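You operate a simulated robot arm through the tools that you are given. There is no shell and no other tool. Be economical: measure what you need, move in short steps, check, and stop when the job is done.

You are at the controls of a simulated robot arm. One attempt, no reset.

## Task
Fluff the rice, then give the blue bowl two helpings and the green bowl one.
Fine: the paddle goes back.
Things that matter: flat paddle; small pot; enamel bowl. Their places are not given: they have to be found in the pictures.

Only the result counts: the job must be done as asked and must still hold three seconds after the hand-in. Knocking over, shifting, dropping, spilling or breaking anything else fails it.

## Robot
A 6-joint arm with a two-finger parallel gripper, fixed in place. Base frame: the origin is at the foot of the arm, x ahead of it, y to its left, z up; the work surface is at about z = 760. Units: mm, degrees, N and s.
With the tool pointing down near the work surface it reaches from about 240 to 640 mm from the base axis. Its first joint turns from -66.0 to 66.0 degrees. Payload 2.7 kg.
Tool frame: the origin (TCP) lies between the finger pads and is the grasp point; the fingertips stand 23 mm ahead of it; z points along the fingers, y is the line along which they close. Largest opening 94 mm; finger width 38, thickness 10; the body of the gripper, 54 by 96 mm, starts 39 mm behind the TCP.
Orientation is told as [roll, pitch, yaw] about the base's x, y, z axes, in that order, counted from this pose: with the fingers straight down and closing along the base's y, the tool's x points along the base's -x, its y along +y and its z along -z.

## Interface
- The arm moves only by the tool jog_arm. Its argument "steps" is text: rows parted by semicolons, each of 7 numbers parted by spaces: the shift along the tool's x, y, z in mm, then the turn, a rotation vector about the tool's x, y, z in degrees, then the opening, from 0 (shut) to 1 (fully open). In form: x y z ax ay az gripper; .... A call has 1 to 10 rows; each row shifts and turns the commanded pose from where the row before left it, along the tool's axes as they then stand. Each row takes 0.2 s and may step no farther than 50 mm and 8.6 degrees from the row before; otherwise, or with a gripper value out of range, the whole call is refused. A pose out of reach is approached as far as the arm can. The call stops where the force on the tool passes 40 N (or 10 N more than at its start, if that is more) or the arm is blocked; 0.2 s more then pass. Each finger travels about 45 mm/s and halts on what it meets, pressing with about 29 N; the grip force reading is that of the motor and also rises with nothing between the fingers. The clock runs only during rows and for 0.2 s after the last one: add rows that do not move to give the fingers time. It gives the time, the measured TCP pose, the force on the tool (base axes), the opening and the grip force at its end, in the units of the frame above (readings bear some noise), and new pictures: "views" is both (left out), scene, wrist or none.
- Cameras (640 x 400 px; columns grow to the right, rows downward): "scene" is fixed at [81, -435.9, 1408.7]; the picture's right is [0.72, -0.69, 0.00], its down [-0.36, -0.38, -0.85] and it looks along [0.59, 0.62, -0.53] (base axes); focal length 334 px, centre (320, 200). "wrist" rides on the gripper at [-39, 0, -44] in the tool frame; the picture's right is [0.00, -1.00, 0.00], its down [0.97, 0.00, -0.24] and it looks along [0.24, 0.00, 0.97] (tool axes); focal length 218 px, centre (320, 200).
- measure_at(camera, pixels): for up to 12 pixels [column, row] of the newest picture of that camera ("zoom" is the newest enlarged one), the place [x, y, z] in the base frame of the surface seen there, good to about 3 mm. The clock stands still meanwhile.
- enlarge(camera, box): a new picture of the part [left, top, right, bottom] of that camera's present view, enlarged. The clock stands still meanwhile.
- close_job(): hands the job in; it is judged then, once.

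Work in short steps. Measure before you move; look again where a grasp or a placing could have gone wrong, and mend it. You have 80 turns and 120 pictures in all, those below and enlarged ones among them. Open the gripper and draw the arm clear of the work before you hand the job in, unless the task says otherwise; then end with one line.

The tools are called after ">>>" as name(argument=value, ...) on one line, values as JSON. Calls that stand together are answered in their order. jog_arm: Moves the arm, as the interface text tells. Its arguments: {"type":"object","properties":{"steps":{"type":"string"},"views":{"type":"string","enum":["both","scene","wrist","none"]}},"required":["steps"]} The other tools are called the same way: measure_at (camera, pixels) gives the place of the surface under pixels of a picture; enlarge (camera, box) takes an enlarged picture of a part of a camera's view; close_job () hands the job in.

At the start:

```text
t: 0.0
tool_pos: [381.9, 187.3, 1207.5]
tcp_rot: [0.0, 0.1, 0.0]
contact_force: [0.0, -0.1, 1.3]
opening: 94.1
finger_force: 0.1
```

scene: 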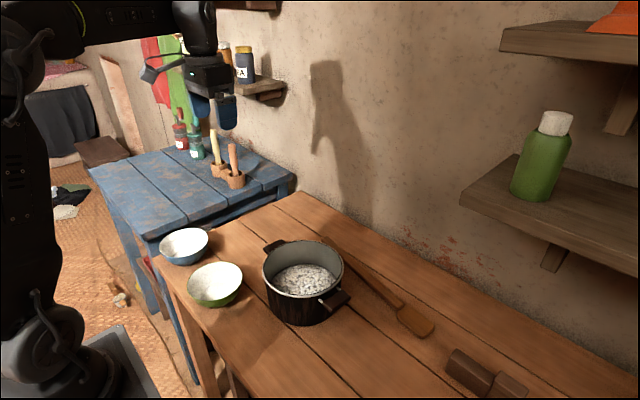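
wrist: 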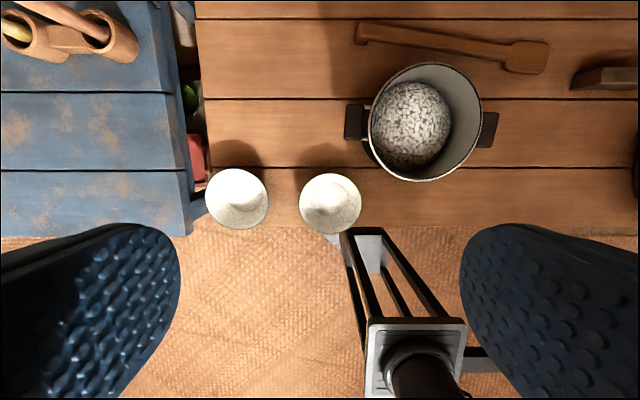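

The pot is at scene (303,280), bowls at (185,245) blue and (215,283) green, and the paddle runs from about (330,243) to (415,320). I'll enlarge and measure these.

>>> enlarge(camera="scene", box=[150, 200, 450, 388])

>>> enlarge(camera="wrist", box=[190, 0, 590, 250])

>>> measure_at(camera="wrist", pixels=[[360, 33], [400, 37], [450, 45], [500, 53], [512, 56], [545, 58], [410, 110], [400, 150], [425, 64], [425, 180], [370, 123], [481, 123]])

>>> measure_at(camera="wrist", pixels=[[237, 200], [207, 198], [268, 198], [237, 168], [330, 205], [300, 203], [361, 203], [330, 173], [354, 120], [488, 130], [250, 80], [600, 78]])

```text
2.13 times, centred on (300, 294) of scene
```

zoom: 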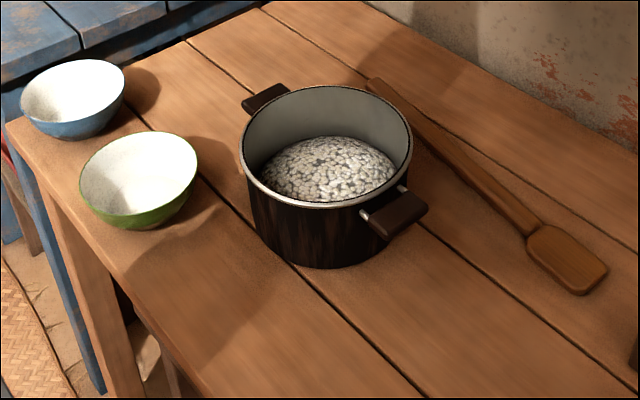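

```text
1.60 times, centred on (390, 125) of wrist
```

zoom: 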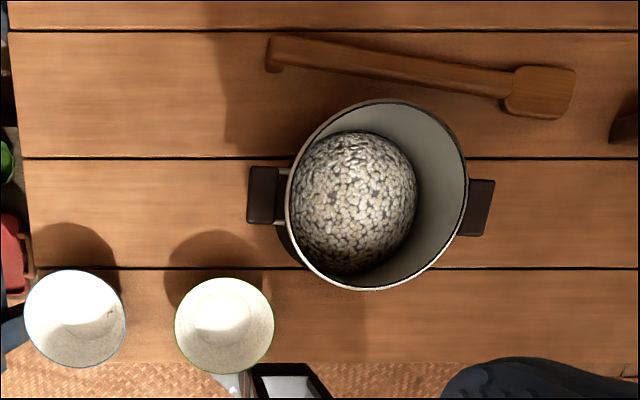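

```text
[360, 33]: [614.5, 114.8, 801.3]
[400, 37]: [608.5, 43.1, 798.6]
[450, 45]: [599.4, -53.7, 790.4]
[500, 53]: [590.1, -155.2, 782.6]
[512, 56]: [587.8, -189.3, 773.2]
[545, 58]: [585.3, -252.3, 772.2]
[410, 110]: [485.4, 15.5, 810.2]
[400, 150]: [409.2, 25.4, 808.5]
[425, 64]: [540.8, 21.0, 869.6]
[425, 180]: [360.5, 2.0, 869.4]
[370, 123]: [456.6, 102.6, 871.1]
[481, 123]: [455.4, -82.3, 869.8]
```

```text
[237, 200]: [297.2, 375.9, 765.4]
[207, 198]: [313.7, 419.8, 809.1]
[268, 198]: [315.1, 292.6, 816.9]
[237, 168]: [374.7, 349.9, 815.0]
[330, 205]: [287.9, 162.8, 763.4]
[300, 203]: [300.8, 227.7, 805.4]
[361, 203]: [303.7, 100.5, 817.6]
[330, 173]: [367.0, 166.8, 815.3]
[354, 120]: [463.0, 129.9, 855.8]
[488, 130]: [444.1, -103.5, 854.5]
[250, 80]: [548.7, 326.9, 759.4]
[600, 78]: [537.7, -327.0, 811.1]
```

Pot centre is about (455,10), rim z 870, and rice top is about z 810. The bowls are at about (314,356) and (303,164), rims z 816. The paddle handle lies along y near x≈608. I'll check the wall distance and paddle thickness in the scene, then turn the tool 90° in the air so the fingers straddle the handle.

>>> measure_at(camera="scene", pixels=[[380, 225], [440, 290], [335, 200], [350, 255], [345, 262], [405, 320], [433, 325], [400, 303], [306, 270], [306, 292], [285, 280], [330, 285]])

>>> jog_arm(steps="0 0 10 0 0 8.5 0.6;0 0 20 0 0 8.5 0.6;0 0 20 0 0 8.5 0.6;0 0 20 0 0 8.5 0.6;0 0 20 0 0 8.5 0.6;0 0 20 0 0 8.5 0.6;0 0 20 0 0 8.5 0.6;0 0 10 0 0 8.5 0.6;0 0 10 0 0 8.5 0.6;0 0 0 0 0 8.5 0.6", views="none")

```text
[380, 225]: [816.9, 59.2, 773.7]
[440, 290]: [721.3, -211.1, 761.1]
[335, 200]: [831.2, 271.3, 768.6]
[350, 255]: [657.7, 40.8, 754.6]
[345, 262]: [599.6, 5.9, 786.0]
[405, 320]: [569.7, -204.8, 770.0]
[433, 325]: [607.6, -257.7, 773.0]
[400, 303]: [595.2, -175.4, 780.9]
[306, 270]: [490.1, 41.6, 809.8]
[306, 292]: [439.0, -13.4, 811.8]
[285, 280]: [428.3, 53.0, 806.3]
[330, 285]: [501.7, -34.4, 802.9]
```

```text
t: 2.2
tool_pos: [381.1, 189.0, 1056.6]
tcp_rot: [0.0, 0.0, -85.1]
contact_force: [-0.6, -0.2, 0.3]
opening: 56.4
finger_force: 0.0
```

The wall is at x≈820, so it's clear. I'll finish the alignment (yaw -95) and move above the handle at about (608,50).

>>> jog_arm(steps="0 0 0 0 0 5 0.6;0 0 0 0 0 5.1 0.6;-20 40 0 0 0 0 0.6;-20 40 20 0 0 0 0.6;-20 40 25 0 0 0 0.6;-20 40 25 0 0 0 0.6;-20 40 25 0 0 0 0.6;-18 39 25 0 0 0 0.6;0 0 0 0 0 0 0.6")

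```text
refused: row 5 steps farther than a row can; nothing moved
```

>>> jog_arm(steps="0 0 0 0 0 5 0.6;0 0 0 0 0 5.1 0.6;-20 40 0 0 0 0 0.6;-20 40 20 0 0 0 0.6;-20 40 20 0 0 0 0.6;-20 40 20 0 0 0 0.6;-20 40 20 0 0 0 0.6;-18 39 20 0 0 0 0.6;0 0 20 0 0 0 0.6;0 0 0 0 0 0 0.6")

```text
t: 4.4
tool_pos: [608.4, 42.5, 937.7]
tcp_rot: [0.0, 0.0, -95.1]
contact_force: [0.3, 0.6, -0.6]
opening: 56.3
finger_force: 0.1
```

scene: 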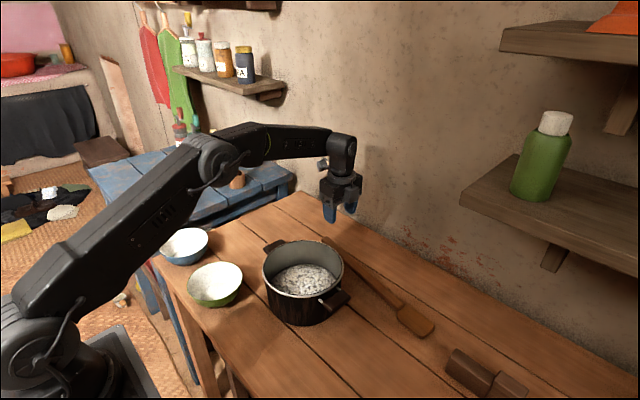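
wrist: 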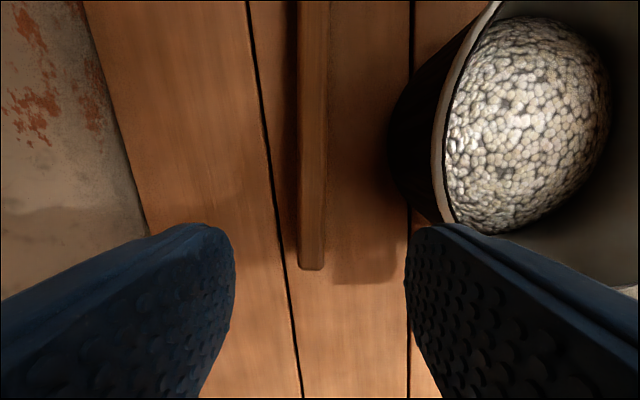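

The handle runs at columns 298–328 and ends at row 268, well aligned. I'll measure it.

>>> measure_at(camera="wrist", pixels=[[312, 262], [312, 230], [312, 150], [314, 60], [302, 150], [322, 150], [303, 230], [320, 230], [312, 10], [330, 150]])

>>> enlarge(camera="wrist", box=[240, 0, 400, 300])

```text
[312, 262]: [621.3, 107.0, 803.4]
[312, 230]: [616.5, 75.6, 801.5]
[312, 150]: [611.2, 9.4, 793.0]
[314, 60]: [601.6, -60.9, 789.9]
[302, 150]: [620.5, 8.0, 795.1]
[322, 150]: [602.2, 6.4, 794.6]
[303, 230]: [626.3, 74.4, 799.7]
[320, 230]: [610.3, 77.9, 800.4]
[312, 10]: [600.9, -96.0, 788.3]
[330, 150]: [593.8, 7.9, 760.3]
```

```text
1.33 times, centred on (320, 150) of wrist
```

zoom: 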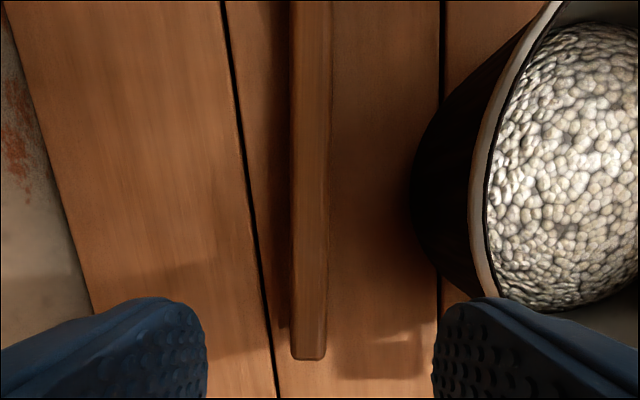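

Handle centre at y≈42 is x≈614, top z≈797. I'll shift 6 mm in x, descend to z≈790 and close.

>>> jog_arm(steps="0 6 0 0 0 1 0.6;0 0 40 0 0 0 0.6;0 0 40 0 0 0 0.6;0 0 40 0 0 0 0.6;0 0 27 0 0 0 0.6;0 0 0 0 0 0 0.6", views="both")

```text
t: 5.8
tool_pos: [612.9, 47.1, 789.9]
tcp_rot: [0.0, 0.0, -96.0]
contact_force: [-0.2, 0.5, 0.6]
opening: 56.2
finger_force: 0.0
```

scene: 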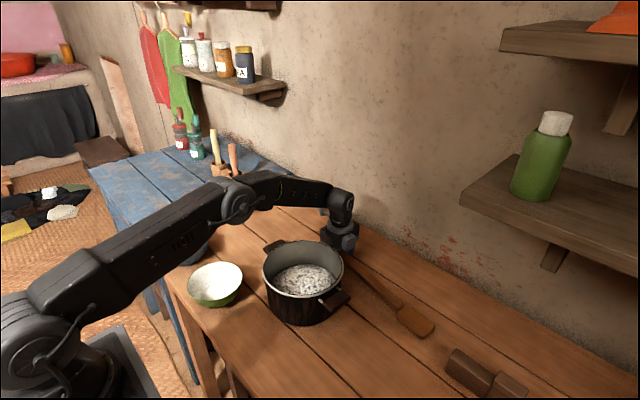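
wrist: 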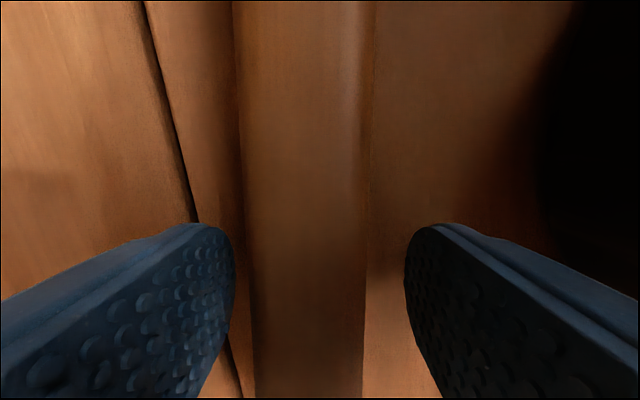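

The handle sits between the fingers, slightly left of centre. I'll nudge 2 mm, close, and lift a little.

>>> jog_arm(steps="0 2 0 0 0 0 0.4;0 0 0 0 0 0 0.2;0 0 0 0 0 0 0;0 0 0 0 0 0 0;0 0 0 0 0 0 0;0 0 -10 0 0 0 0;0 0 -30 0 0 0 0;0 0 -40 0 0 0 0;0 0 -40 0 0 0 0;0 0 0 0 0 0 0", views="both")

```text
t: 8.0
tool_pos: [615.8, 45.6, 912.6]
tcp_rot: [0.1, -0.1, -96.1]
contact_force: [0.8, 0.2, -0.9]
opening: 25.5
finger_force: 29.4
```

scene: 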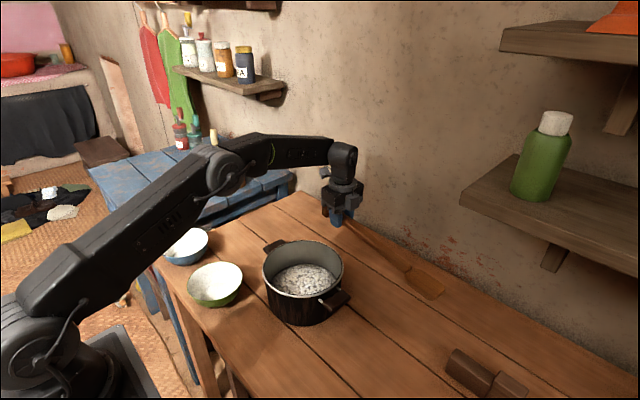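
wrist: 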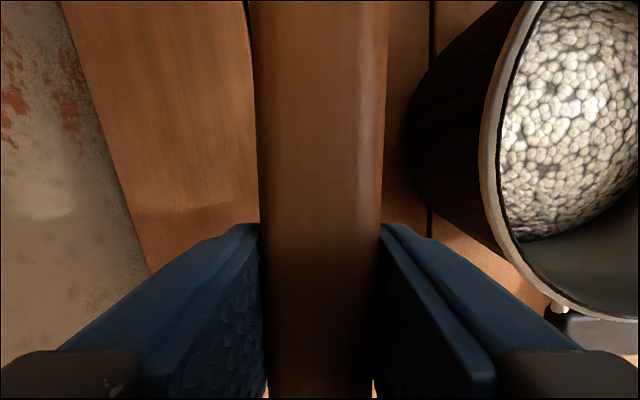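

The paddle is held (opening 25.5). I'll measure the blade to see whether it sagged in the grip.

>>> enlarge(camera="scene", box=[310, 180, 470, 310])

>>> measure_at(camera="scene", pixels=[[360, 234], [380, 250], [395, 262], [410, 277], [425, 286], [440, 288], [428, 296], [416, 286], [424, 275]])

```text
3.08 times, centred on (390, 245) of scene
```

zoom: 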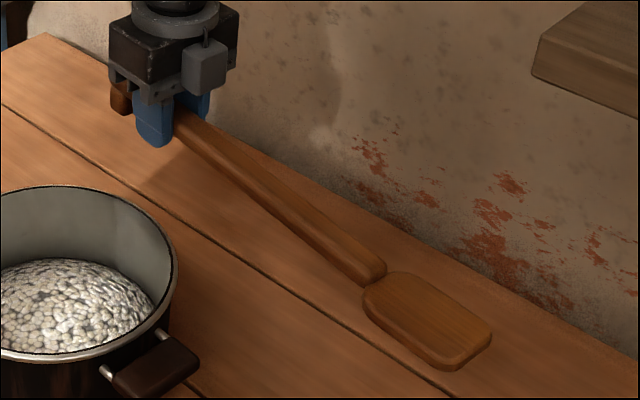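

```text
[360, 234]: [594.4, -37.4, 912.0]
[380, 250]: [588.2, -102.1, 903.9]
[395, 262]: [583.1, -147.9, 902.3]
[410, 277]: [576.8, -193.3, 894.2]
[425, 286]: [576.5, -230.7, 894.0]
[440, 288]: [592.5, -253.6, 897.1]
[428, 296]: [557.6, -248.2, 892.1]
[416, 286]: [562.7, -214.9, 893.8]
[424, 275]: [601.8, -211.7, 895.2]
```

No sag: the blade top is about 18 mm below the TCP plane, and the blade spans 220–312 mm from the TCP. Before swinging the paddle I'll check the shelves and lift/retract toward the arm.

>>> measure_at(camera="scene", pixels=[[464, 192], [502, 40], [540, 180], [552, 250], [255, 85], [288, 85], [600, 270]])

>>> jog_arm(steps="0 0 -40 0 0 0 0;0 0 -40 0 0 0 0;-5 -40 -20 0 0 0 0;-5 -40 0 0 0 0 0;-5 -40 0 0 0 0 0;-5 -40 0 0 0 0 0;-5 -40 0 0 0 0 0;0 -10 0 0 0 0 0;0 0 0 0 0 0 0", views="scene")

```text
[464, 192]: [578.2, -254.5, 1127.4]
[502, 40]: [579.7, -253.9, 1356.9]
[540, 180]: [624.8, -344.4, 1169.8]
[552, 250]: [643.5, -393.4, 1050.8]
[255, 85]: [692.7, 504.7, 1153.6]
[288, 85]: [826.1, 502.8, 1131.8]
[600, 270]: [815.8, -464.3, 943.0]
```

```text
t: 10.0
tool_pos: [405.1, 43.4, 1011.0]
tcp_rot: [0.0, -0.1, -96.1]
contact_force: [0.9, 0.3, -1.0]
opening: 25.5
finger_force: 29.6
```

scene: 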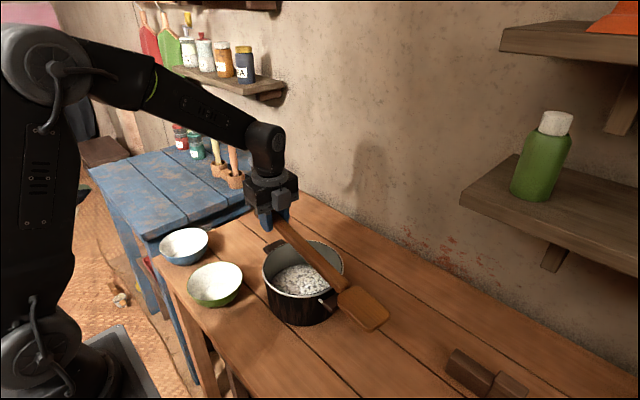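

The shelf edge is at x≥578, y≤-254, z≈1127, and the blade sweeps below z 1000 with reach x≤720. I'll swing the paddle through +x towards +y.

>>> jog_arm(steps="0 0 0 0 0 -8.5 0;0 0 0 0 0 -8.5 0;0 0 0 0 0 -8.5 0;0 0 0 0 0 -8.5 0;0 0 0 0 0 -8.5 0;0 0 0 0 0 -8.5 0;0 0 0 0 0 -8.5 0;0 0 0 0 0 -8.5 0;0 0 0 0 0 -8.5 0;0 0 0 0 0 -8.5 0", views="none")

>>> jog_arm(steps="0 0 0 0 0 -8.5 0;0 0 0 0 0 -8.5 0;0 0 0 0 0 -8.5 0;0 0 0 0 0 -8.5 0;0 0 0 0 0 -8.5 0;0 0 0 0 0 -8.5 0;0 0 0 0 0 -8.5 0;0 0 0 0 0 -8.5 0;0 0 0 0 0 -8.5 0;0 0 0 0 0 -8.5 0", views="scene")

```text
t: 12.2
tool_pos: [405.5, 44.5, 1008.8]
tcp_rot: [0.0, -0.1, -10.8]
contact_force: [0.1, 0.0, -0.6]
opening: 25.4
finger_force: 28.5
```

```text
t: 14.4
tool_pos: [404.9, 44.8, 1009.2]
tcp_rot: [0.0, 0.1, 74.1]
contact_force: [0.2, 0.4, -1.3]
opening: 25.6
finger_force: 29.0
```

scene: 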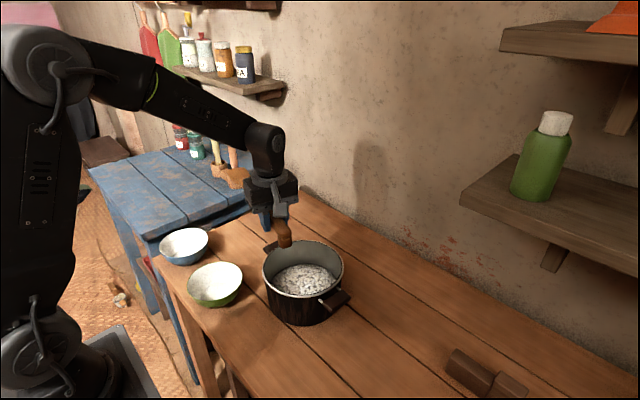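

The paddle now points toward +y over the bench. I'll finish the yaw to 90° and back off to -y so the blade comes over the pot, gaining height before tilting.

>>> jog_arm(steps="0 0 -15 0 0 -8 0;0 0 -15 0 0 -8 0;40 -11 -10 0 0 0 0;40 -11 -10 0 0 0 0;40 -11 0 0 0 0 0;40 -10 0 0 0 0 0;40 0 0 0 0 0 0;0 0 0 0 0 0 0", views="scene")

```text
t: 16.2
tool_pos: [446.3, -154.8, 1059.2]
tcp_rot: [0.0, 0.0, 89.9]
contact_force: [-0.1, -0.3, -1.3]
opening: 25.8
finger_force: 29.2
```

scene: 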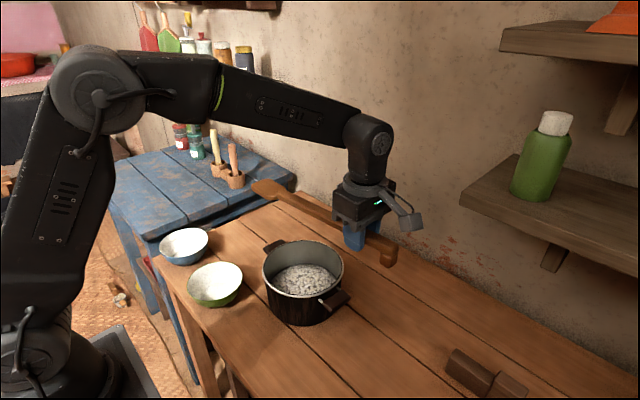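

The blade is beyond the pot at (270,190). I'll rise and back off slightly, tilt the blade down 40° and check.

>>> jog_arm(steps="10 0 -20 0 0 0 0;10 0 -25 0 0 0 0;0 0 0 0 8 0 0;0 0 0 0 8 0 0;0 0 0 0 8 0 0;0 0 0 0 8 0 0;0 0 0 0 8 0 0;0 0 0 0 0 0 0", views="scene")

```text
t: 18.0
tool_pos: [446.4, -175.7, 1105.7]
tcp_rot: [0.0, 40.1, 89.9]
contact_force: [0.7, 0.3, -0.7]
opening: 25.6
finger_force: 29.4
```

scene: 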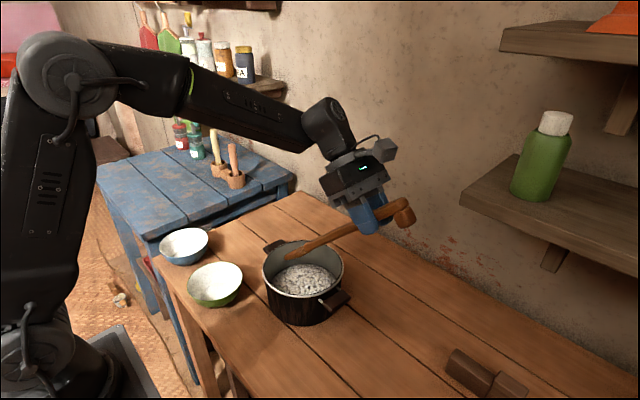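

The blade tip is at about (288,258) above the pot. I'll measure and enlarge.

>>> enlarge(camera="scene", box=[240, 190, 420, 330])

>>> measure_at(camera="scene", pixels=[[287, 258], [293, 254], [300, 248], [310, 246], [295, 259], [325, 238], [345, 229], [332, 236]])

```text
2.86 times, centred on (330, 260) of scene
```

zoom: 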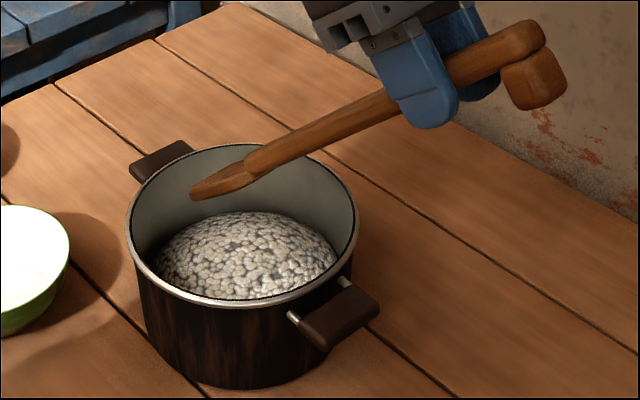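

```text
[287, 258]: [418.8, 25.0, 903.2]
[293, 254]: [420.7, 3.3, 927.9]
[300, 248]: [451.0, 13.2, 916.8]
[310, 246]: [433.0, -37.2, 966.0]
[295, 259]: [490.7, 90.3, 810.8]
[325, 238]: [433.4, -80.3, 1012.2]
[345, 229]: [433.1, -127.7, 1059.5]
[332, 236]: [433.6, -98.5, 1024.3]
```

Blade centre x≈446 and the tip is at about y 40, z 885. I'll centre on x 455 and lower the tip to about z 795 into the rice, watching the force.

>>> jog_arm(steps="0 -9 0 0 0 0 0;-12.9 0 15.3 0 0 0 0;-12.9 0 15.3 0 0 0 0;-12.9 0 15.3 0 0 0 0;-9.6 0 11.5 0 0 0 0;-6.4 0 7.7 0 0 0 0;0 0 0 0 0 0 0", views="scene")

>>> enlarge(camera="scene", box=[240, 190, 420, 330])

```text
t: 19.6
tool_pos: [455.7, -175.8, 1020.0]
tcp_rot: [0.0, 40.0, 89.8]
contact_force: [0.6, -0.2, -0.9]
opening: 25.5
finger_force: 29.4
```

scene: 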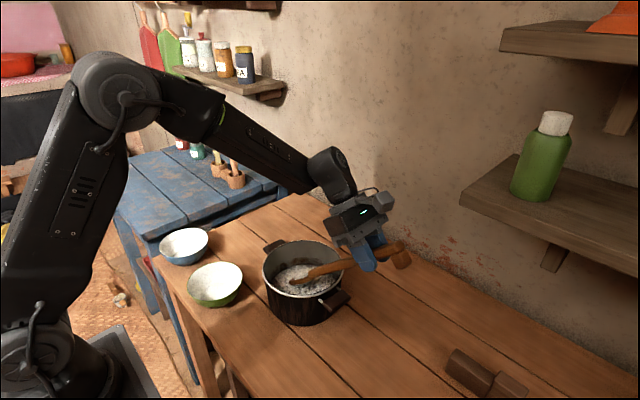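

```text
2.86 times, centred on (330, 260) of scene
```

zoom: 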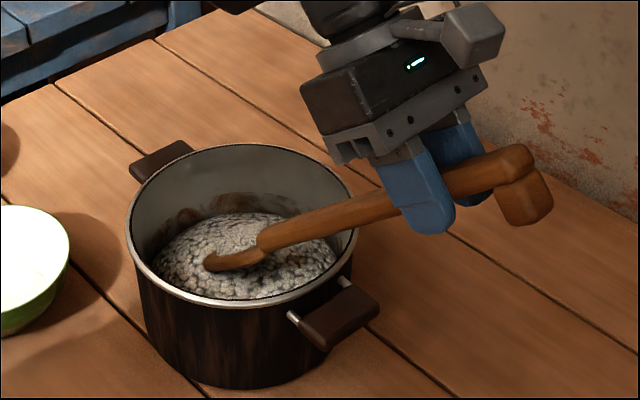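

The blade is in the rice with no resistance. I'll go a bit deeper and stir side to side and back and forth.

>>> jog_arm(steps="-5 0 6 0 0 0 0;0 -15 0 0 0 0 0;0 -15 0 0 0 0 0;0 20 0 0 0 0 0;0 20 0 0 0 0 0;0 20 0 0 0 0 0;0 -20 0 0 0 0 0;0 -20 0 0 0 0 0;0 -20 0 0 0 0 0;0 30 0 0 0 0 0", views="scene")

>>> enlarge(camera="scene", box=[240, 190, 420, 330])

```text
t: 21.8
tool_pos: [455.2, -177.5, 1011.7]
tcp_rot: [0.0, 39.9, 89.9]
contact_force: [0.7, 0.1, -1.2]
opening: 25.5
finger_force: 29.2
```

scene: 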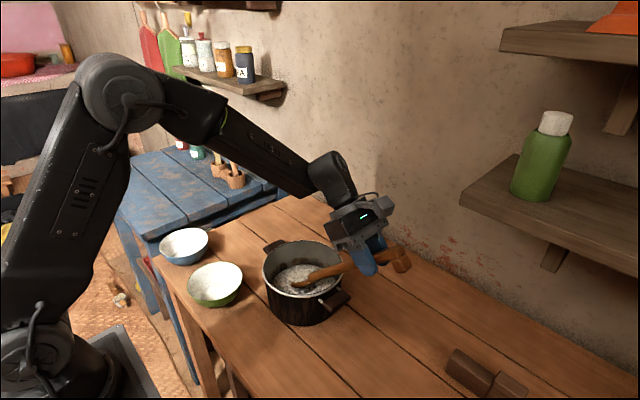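

```text
2.86 times, centred on (330, 260) of scene
```

zoom: 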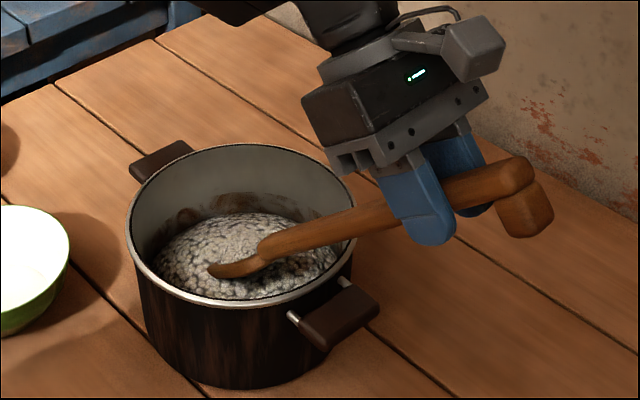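

I'll add back-and-forth strokes along y plus folding rolls about the paddle axis, a few mm deeper.

>>> jog_arm(steps="-3.8 0 4.6 0 0 0 0;-15.3 0 -12.9 0 0 0 0;15.3 -15 12.9 0 0 0 0;15.3 -15 12.9 0 0 0 0;-15.3 25 -12.9 0 0 0 0;-15.3 25 -12.9 0 0 0 0;15.3 0 12.9 0 0 0 0;15.3 -20 12.9 0 0 0 0;-15.3 0 -12.9 0 0 0 0;0 0 0 0 0 0 0", views="none")

>>> jog_arm(steps="0 0 0 8 0 0 0;0 0 0 8 0 0 0;9.6 0 -11.5 8 0 0 0;9.6 0 -11.5 0 0 0 0;0 0 0 -8 0 0 0;0 0 0 -8 0 0 0;0 0 0 -8 0 0 0;16 0 -19.2 0 0 0 0;25.7 0 -30.6 0 0 0 0;25.7 0 -30.6 0 0 0 0", views="scene")

>>> enlarge(camera="scene", box=[240, 190, 420, 330])

```text
t: 24.0
tool_pos: [456.3, -174.8, 1006.4]
tcp_rot: [0.0, 40.0, 89.9]
contact_force: [0.4, 0.9, -1.5]
opening: 25.5
finger_force: 29.1
```

```text
t: 26.2
tool_pos: [449.9, -175.2, 1139.6]
tcp_rot: [0.0, 39.9, 89.9]
contact_force: [0.3, 0.5, -0.6]
opening: 25.8
finger_force: 29.0
```

scene: 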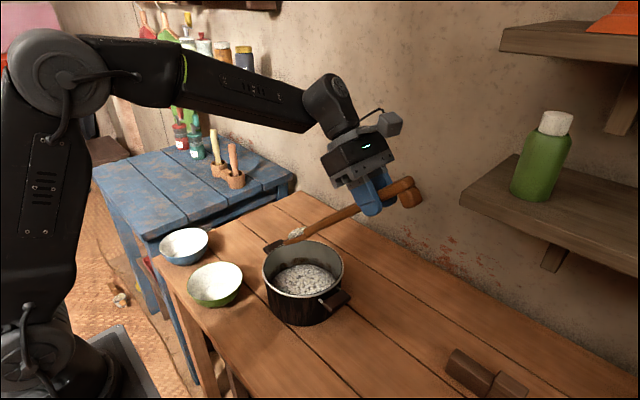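

```text
2.86 times, centred on (330, 260) of scene
```

zoom: 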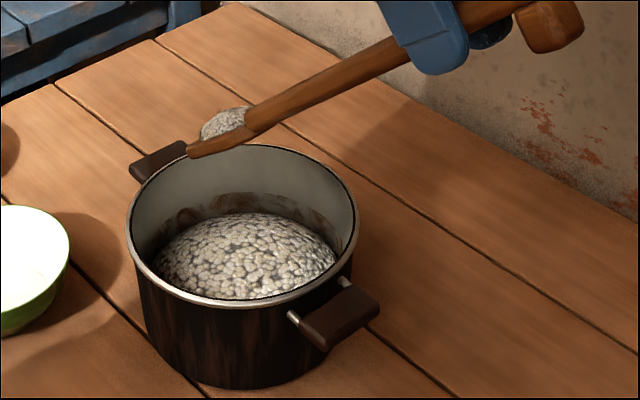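

A helping has come up on the blade. Before serving, I'll inspect the rice in the pot to judge whether it's fluffed.

>>> enlarge(camera="scene", box=[255, 225, 355, 310])

>>> measure_at(camera="scene", pixels=[[306, 270], [306, 292], [285, 280], [330, 285], [295, 265], [310, 264], [295, 232], [298, 230], [291, 240]])

```text
4.71 times, centred on (305, 268) of scene
```

zoom: 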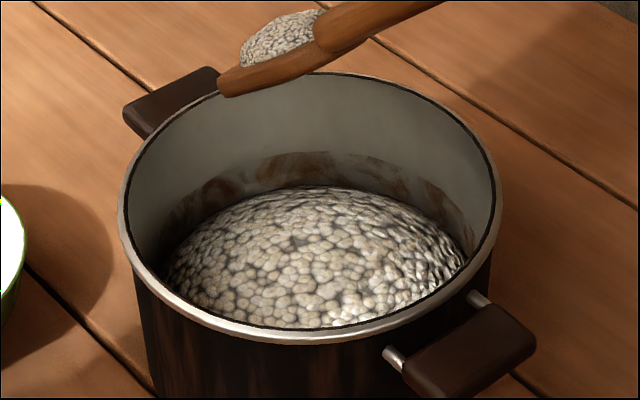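

```text
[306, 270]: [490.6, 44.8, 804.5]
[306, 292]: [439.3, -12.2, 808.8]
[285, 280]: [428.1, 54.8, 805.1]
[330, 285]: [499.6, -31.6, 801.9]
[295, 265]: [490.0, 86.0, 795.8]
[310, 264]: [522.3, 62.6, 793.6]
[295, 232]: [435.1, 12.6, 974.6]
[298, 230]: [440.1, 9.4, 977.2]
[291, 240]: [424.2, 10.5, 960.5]
```

I'll lower the blade again and add two full circular stirs for thorough fluffing before serving.

>>> jog_arm(steps="-21.9 -5 26 0 0 0 0;-21.9 0 26 0 0 0 0;-21.9 0 26 0 0 0 0;-21.9 0 26 0 0 0 0;0 25 0 0 0 0 0;-13.8 -12 -11.6 0 0 0 0;0 -26 0 0 0 0 0;13.8 -12 11.6 0 0 0 0;13.8 12 11.6 0 0 0 0;0 26 0 0 0 0 0", views="none")

>>> jog_arm(steps="-13.8 12 -11.6 0 0 0 0;-13.8 -12 -11.6 0 0 0 0;0 -26 0 0 0 0 0;13.8 -12 11.6 0 0 0 0;13.8 12 11.6 0 0 0 0;0 26 0 0 0 0 0;-13.8 0 -11.6 0 0 0 0;0 -40 0 0 0 0 0;0 40 0 0 0 0 0;0 -15 0 0 0 0 0", views="scene")

>>> enlarge(camera="scene", box=[240, 190, 420, 330])

```text
t: 28.4
tool_pos: [440.4, -195.2, 1005.8]
tcp_rot: [0.1, 40.0, 89.9]
contact_force: [0.0, -0.1, -1.2]
opening: 25.6
finger_force: 28.7
```

```text
t: 30.6
tool_pos: [453.7, -173.2, 1004.1]
tcp_rot: [0.0, 40.0, 89.8]
contact_force: [-1.0, 0.2, -1.7]
opening: 25.5
finger_force: 29.2
```

scene: 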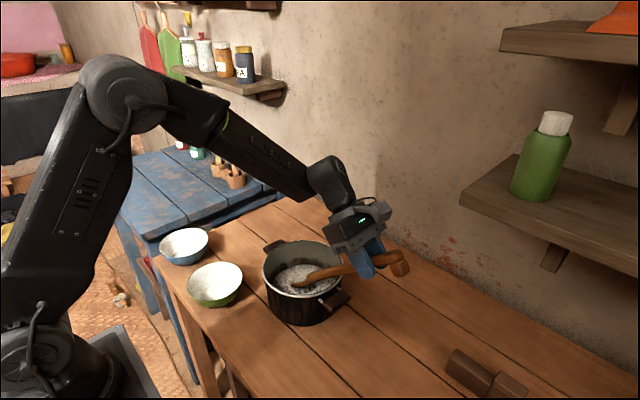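

```text
2.86 times, centred on (330, 260) of scene
```

zoom: 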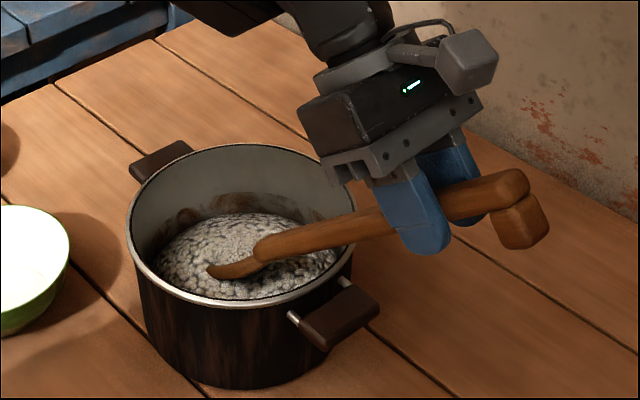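

Stirring is done. I'll lift straight out, then level the blade.

>>> jog_arm(steps="9.6 0 -11.5 0 0 0 0;16 0 -19.2 0 0 0 0;25.7 0 -30.6 0 0 0 0;25.7 0 -30.6 0 0 0 0;0 0 0 0 -6 0 0;0 0 0 0 -7 0 0;0 0 0 0 -7 0 0;0 0 0 0 -7 0 0;0 0 0 0 -7 0 0;0 0 0 0 -6 0 0", views="scene")

>>> enlarge(camera="scene", box=[230, 160, 420, 310])

```text
t: 32.8
tool_pos: [456.3, -176.2, 1122.8]
tcp_rot: [0.0, -0.1, 90.0]
contact_force: [0.6, 0.5, -1.9]
opening: 25.5
finger_force: 29.1
```

scene: 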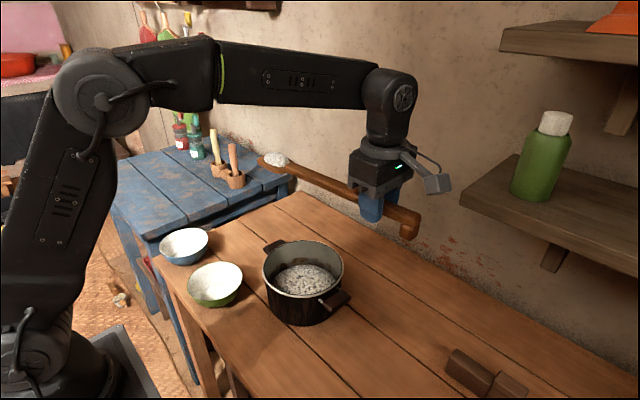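

```text
2.67 times, centred on (325, 235) of scene
```

zoom: 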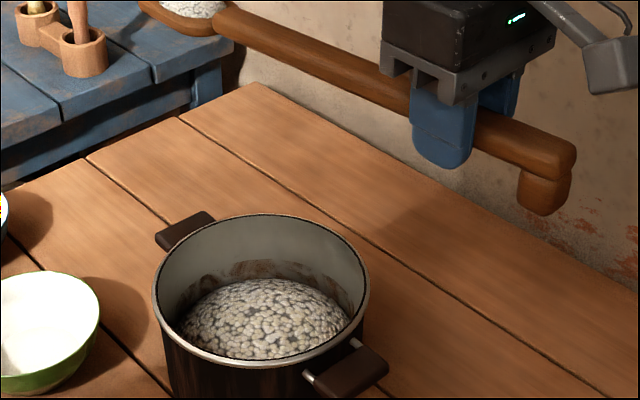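

The load is stable on the level blade. I'll carry it to the blue bowl: TCP to about (313,224,1140), keeping the blade level.

>>> jog_arm(steps="-10 5 -5 0 0 0 0;-20 8 -6 0 0 0 0;-30 12 -6 0 0 0 0;-35 13 0 0 0 0 0;-35 13 0 0 0 0 0;-35 13 0 0 0 0 0;-35 13 0 0 0 0 0;-35 13 0 0 0 0 0;-35 13 0 0 0 0 0;-30 10 0 0 0 0 0", views="none")

>>> jog_arm(steps="-30 10 0 0 0 0 0;-30 10 0 0 0 0 0;-20 8 0 0 0 0 0;-12 4 0 0 0 0 0;-8 2 0 0 0 0 0;0 0 0 0 6 0 0;0 0 0 0 8 0 0;0 0 0 0 8 0 0;0 0 0 0 8 0 0;0 0 0 0 6 0 0", views="scene")

```text
t: 35.0
tool_pos: [343.9, 125.2, 1139.0]
tcp_rot: [0.0, 0.0, 89.9]
contact_force: [-0.6, -0.2, -1.3]
opening: 25.5
finger_force: 29.5
```

```text
t: 37.2
tool_pos: [308.9, 224.0, 1139.5]
tcp_rot: [0.0, 36.1, 89.9]
contact_force: [0.1, -0.3, -0.8]
opening: 25.7
finger_force: 29.3
```

scene: 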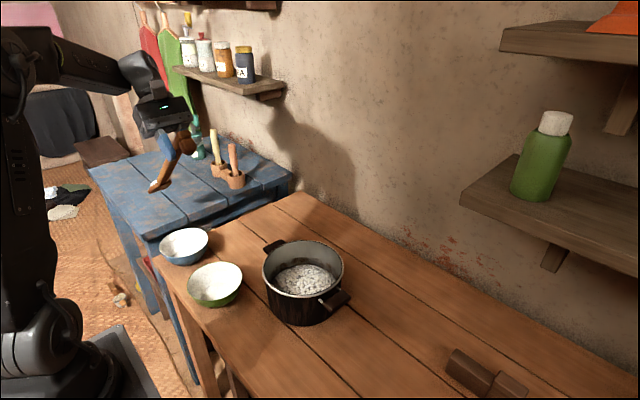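

Load still on at a 36° tilt. I'll bring the load point over the blue bowl (313,356) at z≈885, then tilt about that point.

>>> jog_arm(steps="2 -2 25 0 0 0 0;2.2 -2 35 0 0 0 0;2.2 0 33.4 0 0 0 0;2.2 0 25 0 0 0 0;0 0 0 0 0 0 0", views="scene")

>>> enlarge(camera="scene", box=[110, 150, 300, 300])

```text
t: 38.4
tool_pos: [313.6, 149.6, 1048.9]
tcp_rot: [0.0, 35.9, 89.9]
contact_force: [0.4, -0.1, -2.1]
opening: 25.5
finger_force: 28.9
```

scene: 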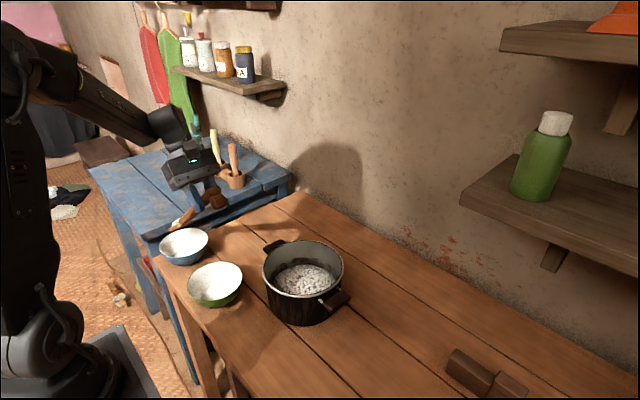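

```text
2.67 times, centred on (205, 225) of scene
```

zoom: 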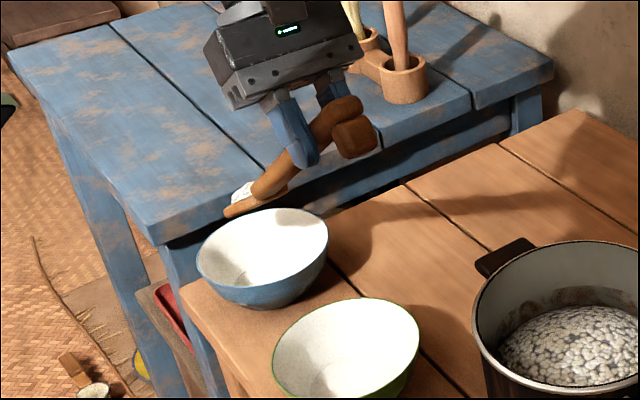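

>>> measure_at(camera="zoom", pixels=[[240, 193], [232, 212], [255, 205], [200, 250], [326, 235], [262, 210], [262, 290]])

```text
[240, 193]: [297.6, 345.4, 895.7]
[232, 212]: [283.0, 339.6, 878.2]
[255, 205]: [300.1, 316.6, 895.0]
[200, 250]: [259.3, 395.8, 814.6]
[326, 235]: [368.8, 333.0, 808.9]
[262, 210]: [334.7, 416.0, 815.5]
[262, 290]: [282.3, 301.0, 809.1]
```

The load is centred over the bowl. I'll tilt about the load point to ~60° and look.

>>> jog_arm(steps="-4 0 -36.8 0 8 0 0;-4 0 -36.8 0 8 0 0;-4 0 -36.8 0 8 0 0;0 0 0 0 0 0 0;0 0 0 0 0 0 0", views="scene")

>>> enlarge(camera="scene", box=[110, 150, 300, 300])

```text
t: 39.6
tool_pos: [314.1, 230.0, 1120.8]
tcp_rot: [-0.1, 60.1, 89.9]
contact_force: [0.5, -0.4, -0.1]
opening: 25.4
finger_force: 29.4
```

scene: 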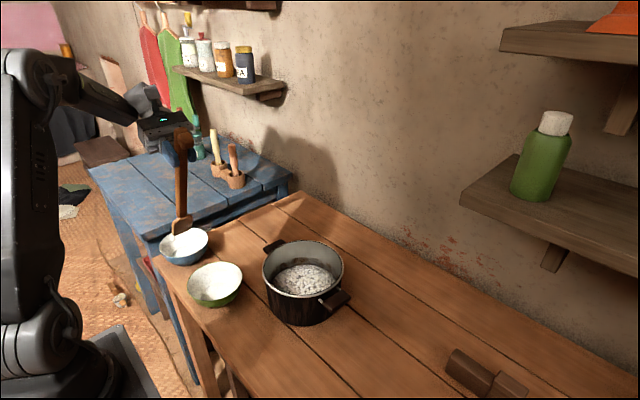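

```text
2.67 times, centred on (205, 225) of scene
```

zoom: 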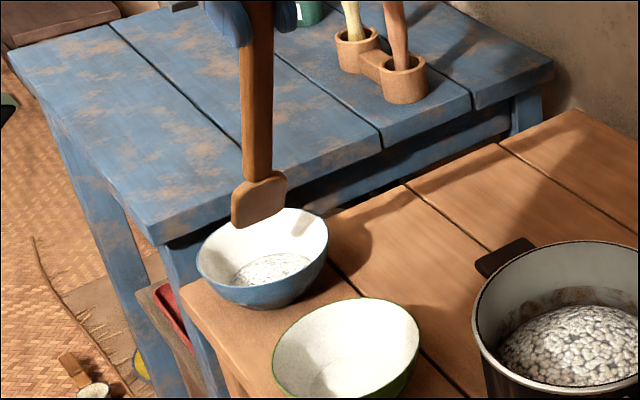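

The first helping is in the blue bowl and the blade is clean. I'll raise, reduce tilt to 40° and return above the pot.

>>> jog_arm(steps="35 0 -20 0 0 0 0;35 0 -20 0 0 0 0;0 0 0 0 -7 0 0;0 0 0 0 -7 0 0;0 0 0 0 -6 0 0;0 0 0 0 0 0 0", views="none")

>>> jog_arm(steps="26.5 -14.1 31.4 0 0 0 0;26.5 -14.1 31.4 0 0 0 0;26.5 -14.1 31.4 0 0 0 0;26.5 -14.1 31.4 0 0 0 0;26.5 -14.1 31.4 0 0 0 0;26.5 -14.1 31.4 0 0 0 0;26.5 -14.1 31.4 0 0 0 0;26.5 -14.1 31.4 0 0 0 0;26.5 -14.1 31.4 0 0 0 0;26.5 -14.1 31.4 0 0 0 0", views="none")

```text
t: 41.0
tool_pos: [317.9, 202.9, 1165.5]
tcp_rot: [0.0, 39.9, 89.9]
contact_force: [-0.3, 0.2, 0.0]
opening: 25.7
finger_force: 29.5
out of reach, approached as far as the arm can: row 1, 2
```

```text
t: 43.2
tool_pos: [458.4, -199.5, 1094.1]
tcp_rot: [0.0, 40.0, 90.0]
contact_force: [0.1, 0.1, -1.2]
opening: 25.6
finger_force: 28.6
```

Over the pot at (458,-199,1094). I'll shift to y≈-175, dip, make a scooping stroke forward, and lift.

>>> jog_arm(steps="-18.4 3 -15.4 0 0 0 0;-19.3 0 23 0 0 0 0;-19.3 0 23 0 0 0 0;-19.3 0 23 0 0 0 0;11.5 0 9.6 0 0 0 0;-11.5 0 -9.6 0 0 0 0;9.6 0 -11.5 0 0 0 0;16 0 -19.2 0 0 0 0;25.7 0 -30.6 0 0 0 0;25.7 0 -30.6 0 0 0 0", views="scene")

>>> enlarge(camera="scene", box=[230, 180, 420, 330])

```text
t: 45.4
tool_pos: [452.3, -180.2, 1125.8]
tcp_rot: [0.0, 40.0, 90.0]
contact_force: [-0.5, -0.5, -0.8]
opening: 25.7
finger_force: 29.0
```

scene: 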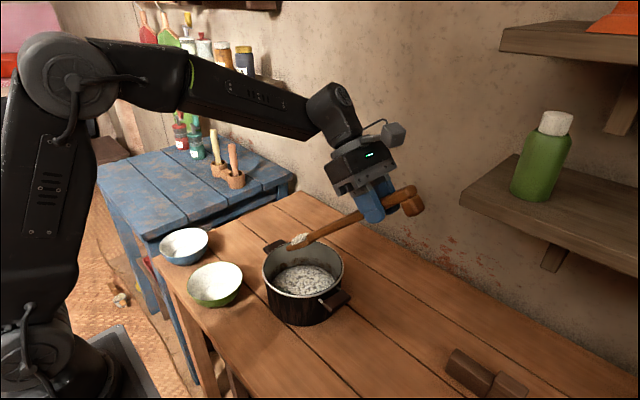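

```text
2.67 times, centred on (325, 255) of scene
```

zoom: 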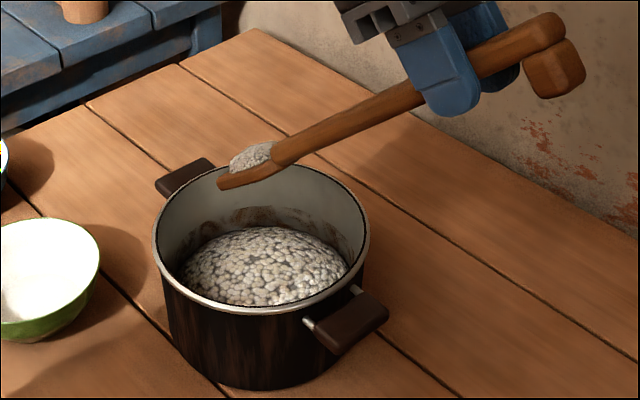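

Loaded again. I'll reduce the tilt to 25° and carry it to above the blue bowl.

>>> jog_arm(steps="0 0 0 0 -7.5 0 0;0 0 0 0 -7.5 0 0;-15 7 -6 0 0 0 0;-25 13 -12 0 0 0 0;-33 17 -15 0 0 0 0;-38 20 -18 0 0 0 0;-38 20 -18 0 0 0 0;-38 20 -18 0 0 0 0;-33 17 -15 0 0 0 0;-25 13 -12 0 0 0 0", views="none")

>>> jog_arm(steps="-18 8 -8 0 0 0 0;-9 4 -5 0 0 0 0;0 0 0 0 0 0 0", views="scene")

```text
t: 47.6
tool_pos: [329.6, 95.4, 1126.1]
tcp_rot: [-0.1, 24.9, 89.8]
contact_force: [-0.1, 0.2, -1.8]
opening: 25.8
finger_force: 29.0
```

```text
t: 48.4
tool_pos: [315.9, 125.2, 1129.1]
tcp_rot: [-0.1, 25.0, 89.9]
contact_force: [-0.2, 0.8, -1.5]
opening: 25.5
finger_force: 28.8
```

scene: 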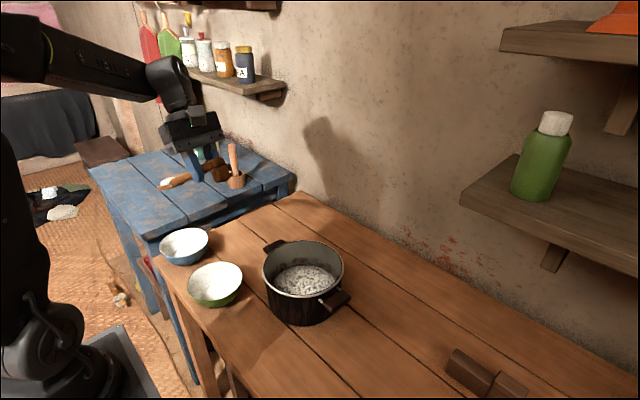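

Descend to put the load point over the blue bowl, then tilt about it to 60° as before.

>>> jog_arm(steps="-11.9 0.5 28.4 0 0 0 0;-11.9 0.5 28.4 0 0 0 0;-11.9 0.5 28.4 0 0 0 0;-11.9 0.5 28.4 0 0 0 0;-0.9 0 -13.9 0 3 0 0;-4 0 -36.8 0 8 0 0;0 0 0 0 0 0 0", views="scene")

>>> enlarge(camera="scene", box=[110, 150, 300, 300])

```text
t: 50.0
tool_pos: [316.0, 147.7, 1046.9]
tcp_rot: [0.0, 36.1, 89.8]
contact_force: [0.1, -1.1, -0.9]
opening: 25.6
finger_force: 28.9
```

scene: 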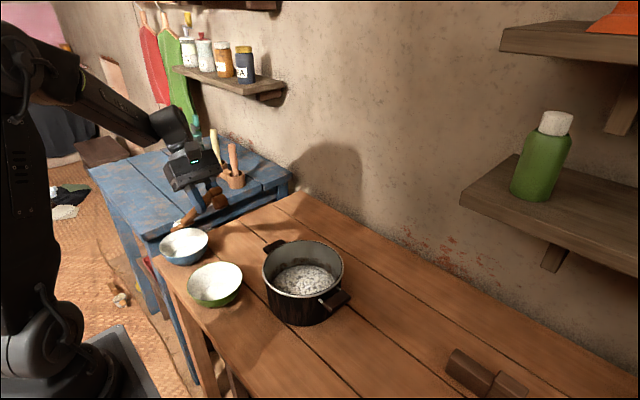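

```text
2.67 times, centred on (205, 225) of scene
```

zoom: 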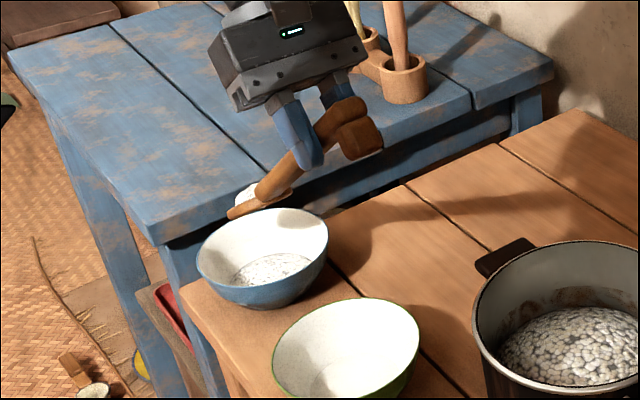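

Same pose as the first serving with the load on the blade; tilt to 60° to release.

>>> jog_arm(steps="-4 2 -36.8 0 8 0 0;-4 0 -36.8 0 8 0 0;-4 0 -36.8 0 8 0 0;0 0 0 0 0 0 0;0 0 0 0 0 0 0", views="scene")

>>> enlarge(camera="scene", box=[110, 150, 300, 300])

```text
t: 51.2
tool_pos: [315.3, 230.8, 1116.9]
tcp_rot: [-0.1, 60.1, 89.9]
contact_force: [-0.4, 0.0, -1.1]
opening: 25.6
finger_force: 28.8
```

scene: 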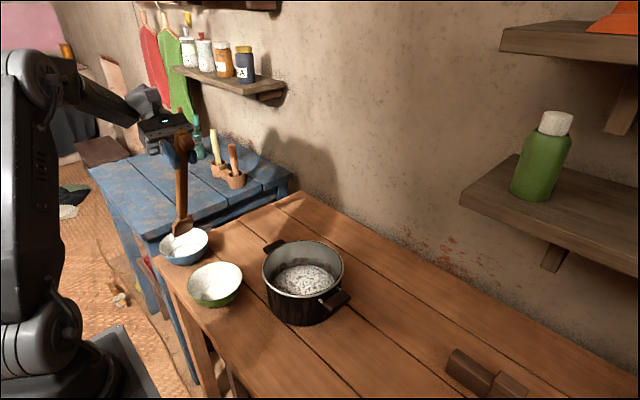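

```text
2.67 times, centred on (205, 225) of scene
```

zoom: 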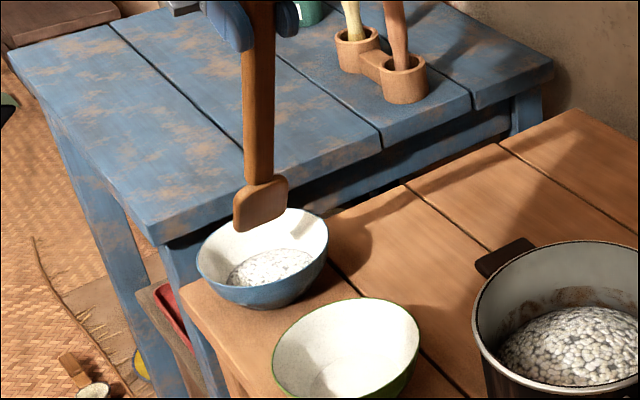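

The blue bowl holds two helpings and the blade is clean. I'll untilt and return over the pot.

>>> jog_arm(steps="0 0 0 0 -7 0 0;0 0 0 0 -7 0 0;0 0 0 0 -6 0 0;0 0 0 0 0 0 0", views="none")

>>> jog_arm(steps="31.1 -14 26.1 0 0 0 0;31.1 -14 26.1 0 0 0 0;31.1 -14 26.1 0 0 0 0;31.1 -14 26.1 0 0 0 0;31.1 -14 26.1 0 0 0 0;31.1 -14 26.1 0 0 0 0;31.1 -14 26.1 0 0 0 0;31.1 -14 26.1 0 0 0 0;31.1 -14 26.1 0 0 0 0;31.1 -14 26.1 0 0 0 0", views="none")

```text
t: 52.2
tool_pos: [313.4, 229.7, 1116.2]
tcp_rot: [-0.1, 39.9, 90.0]
contact_force: [-0.9, 0.1, -0.7]
opening: 25.5
finger_force: 28.4
```

```text
t: 54.4
tool_pos: [449.9, -175.1, 1117.4]
tcp_rot: [-0.1, 40.0, 90.0]
contact_force: [-0.5, 0.2, -1.9]
opening: 25.4
finger_force: 29.2
```

Over the pot at (450,-175,1117): dip to z≈1000, stroke, and lift.

>>> jog_arm(steps="-19.3 -4 23 0 0 0 0;-19.3 0 23 0 0 0 0;-19.3 0 23 0 0 0 0;-16.1 0 19.2 0 0 0 0;11.5 0 9.6 0 0 0 0;-11.5 0 -9.6 0 0 0 0;9.6 0 -11.5 0 0 0 0;16 0 -19.2 0 0 0 0;25.7 0 -30.6 0 0 0 0;25.7 0 -30.6 0 0 0 0", views="scene")

>>> enlarge(camera="scene", box=[150, 180, 340, 330])

```text
t: 56.6
tool_pos: [452.8, -176.6, 1121.4]
tcp_rot: [0.0, 40.0, 89.9]
contact_force: [0.3, 0.1, -1.7]
opening: 25.8
finger_force: 29.2
```

scene: 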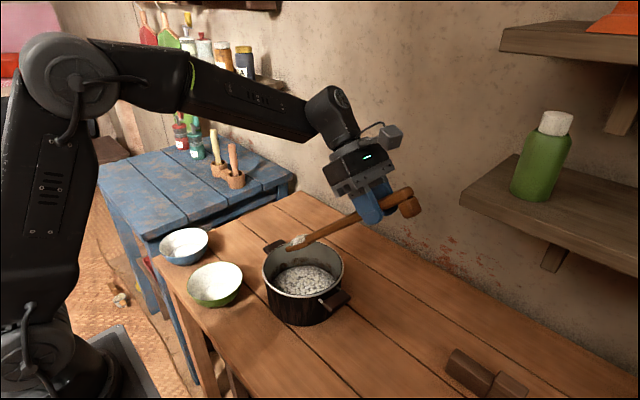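

```text
2.67 times, centred on (245, 255) of scene
```

zoom: 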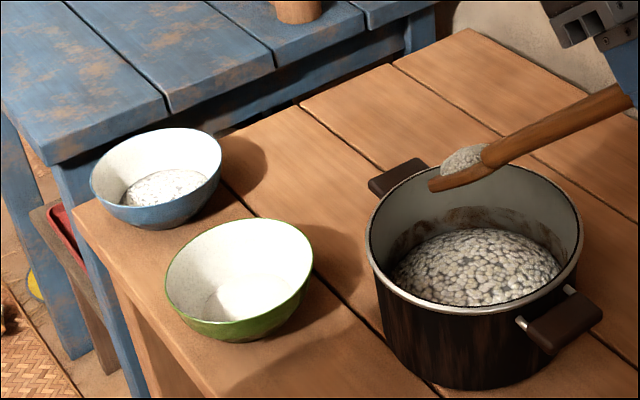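

Third load is up. I'll carry it to above the green bowl (303,164), reducing the tilt to 30° in transit.

>>> jog_arm(steps="0 0 0 0 -5 0 0;0 0 0 0 -5 0 0;-8 8 -4.6 0 0 0 0;-15 18 -8 0 0 0 0;-22 27 -12 0 0 0 0;-25 34 -14 0 0 0 0;-22 28 -12 0 0 0 0;-15 20 -8 0 0 0 0;-8 14 -4.6 0 0 0 0;0 0 0 0 0 0 0", views="scene")

```text
t: 58.8
tool_pos: [307.2, -45.3, 1114.3]
tcp_rot: [0.0, 30.0, 89.9]
contact_force: [0.9, 0.3, -0.8]
opening: 25.6
finger_force: 29.1
```

scene: 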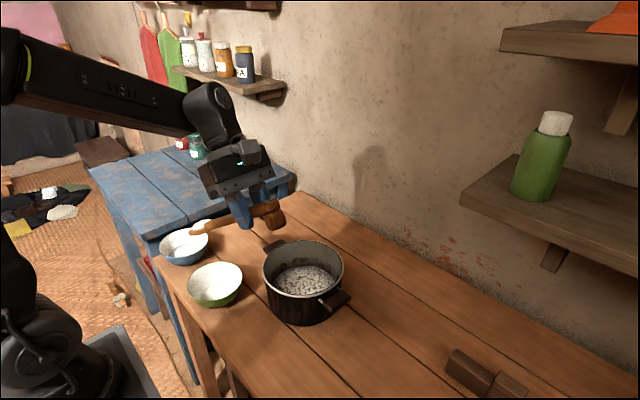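

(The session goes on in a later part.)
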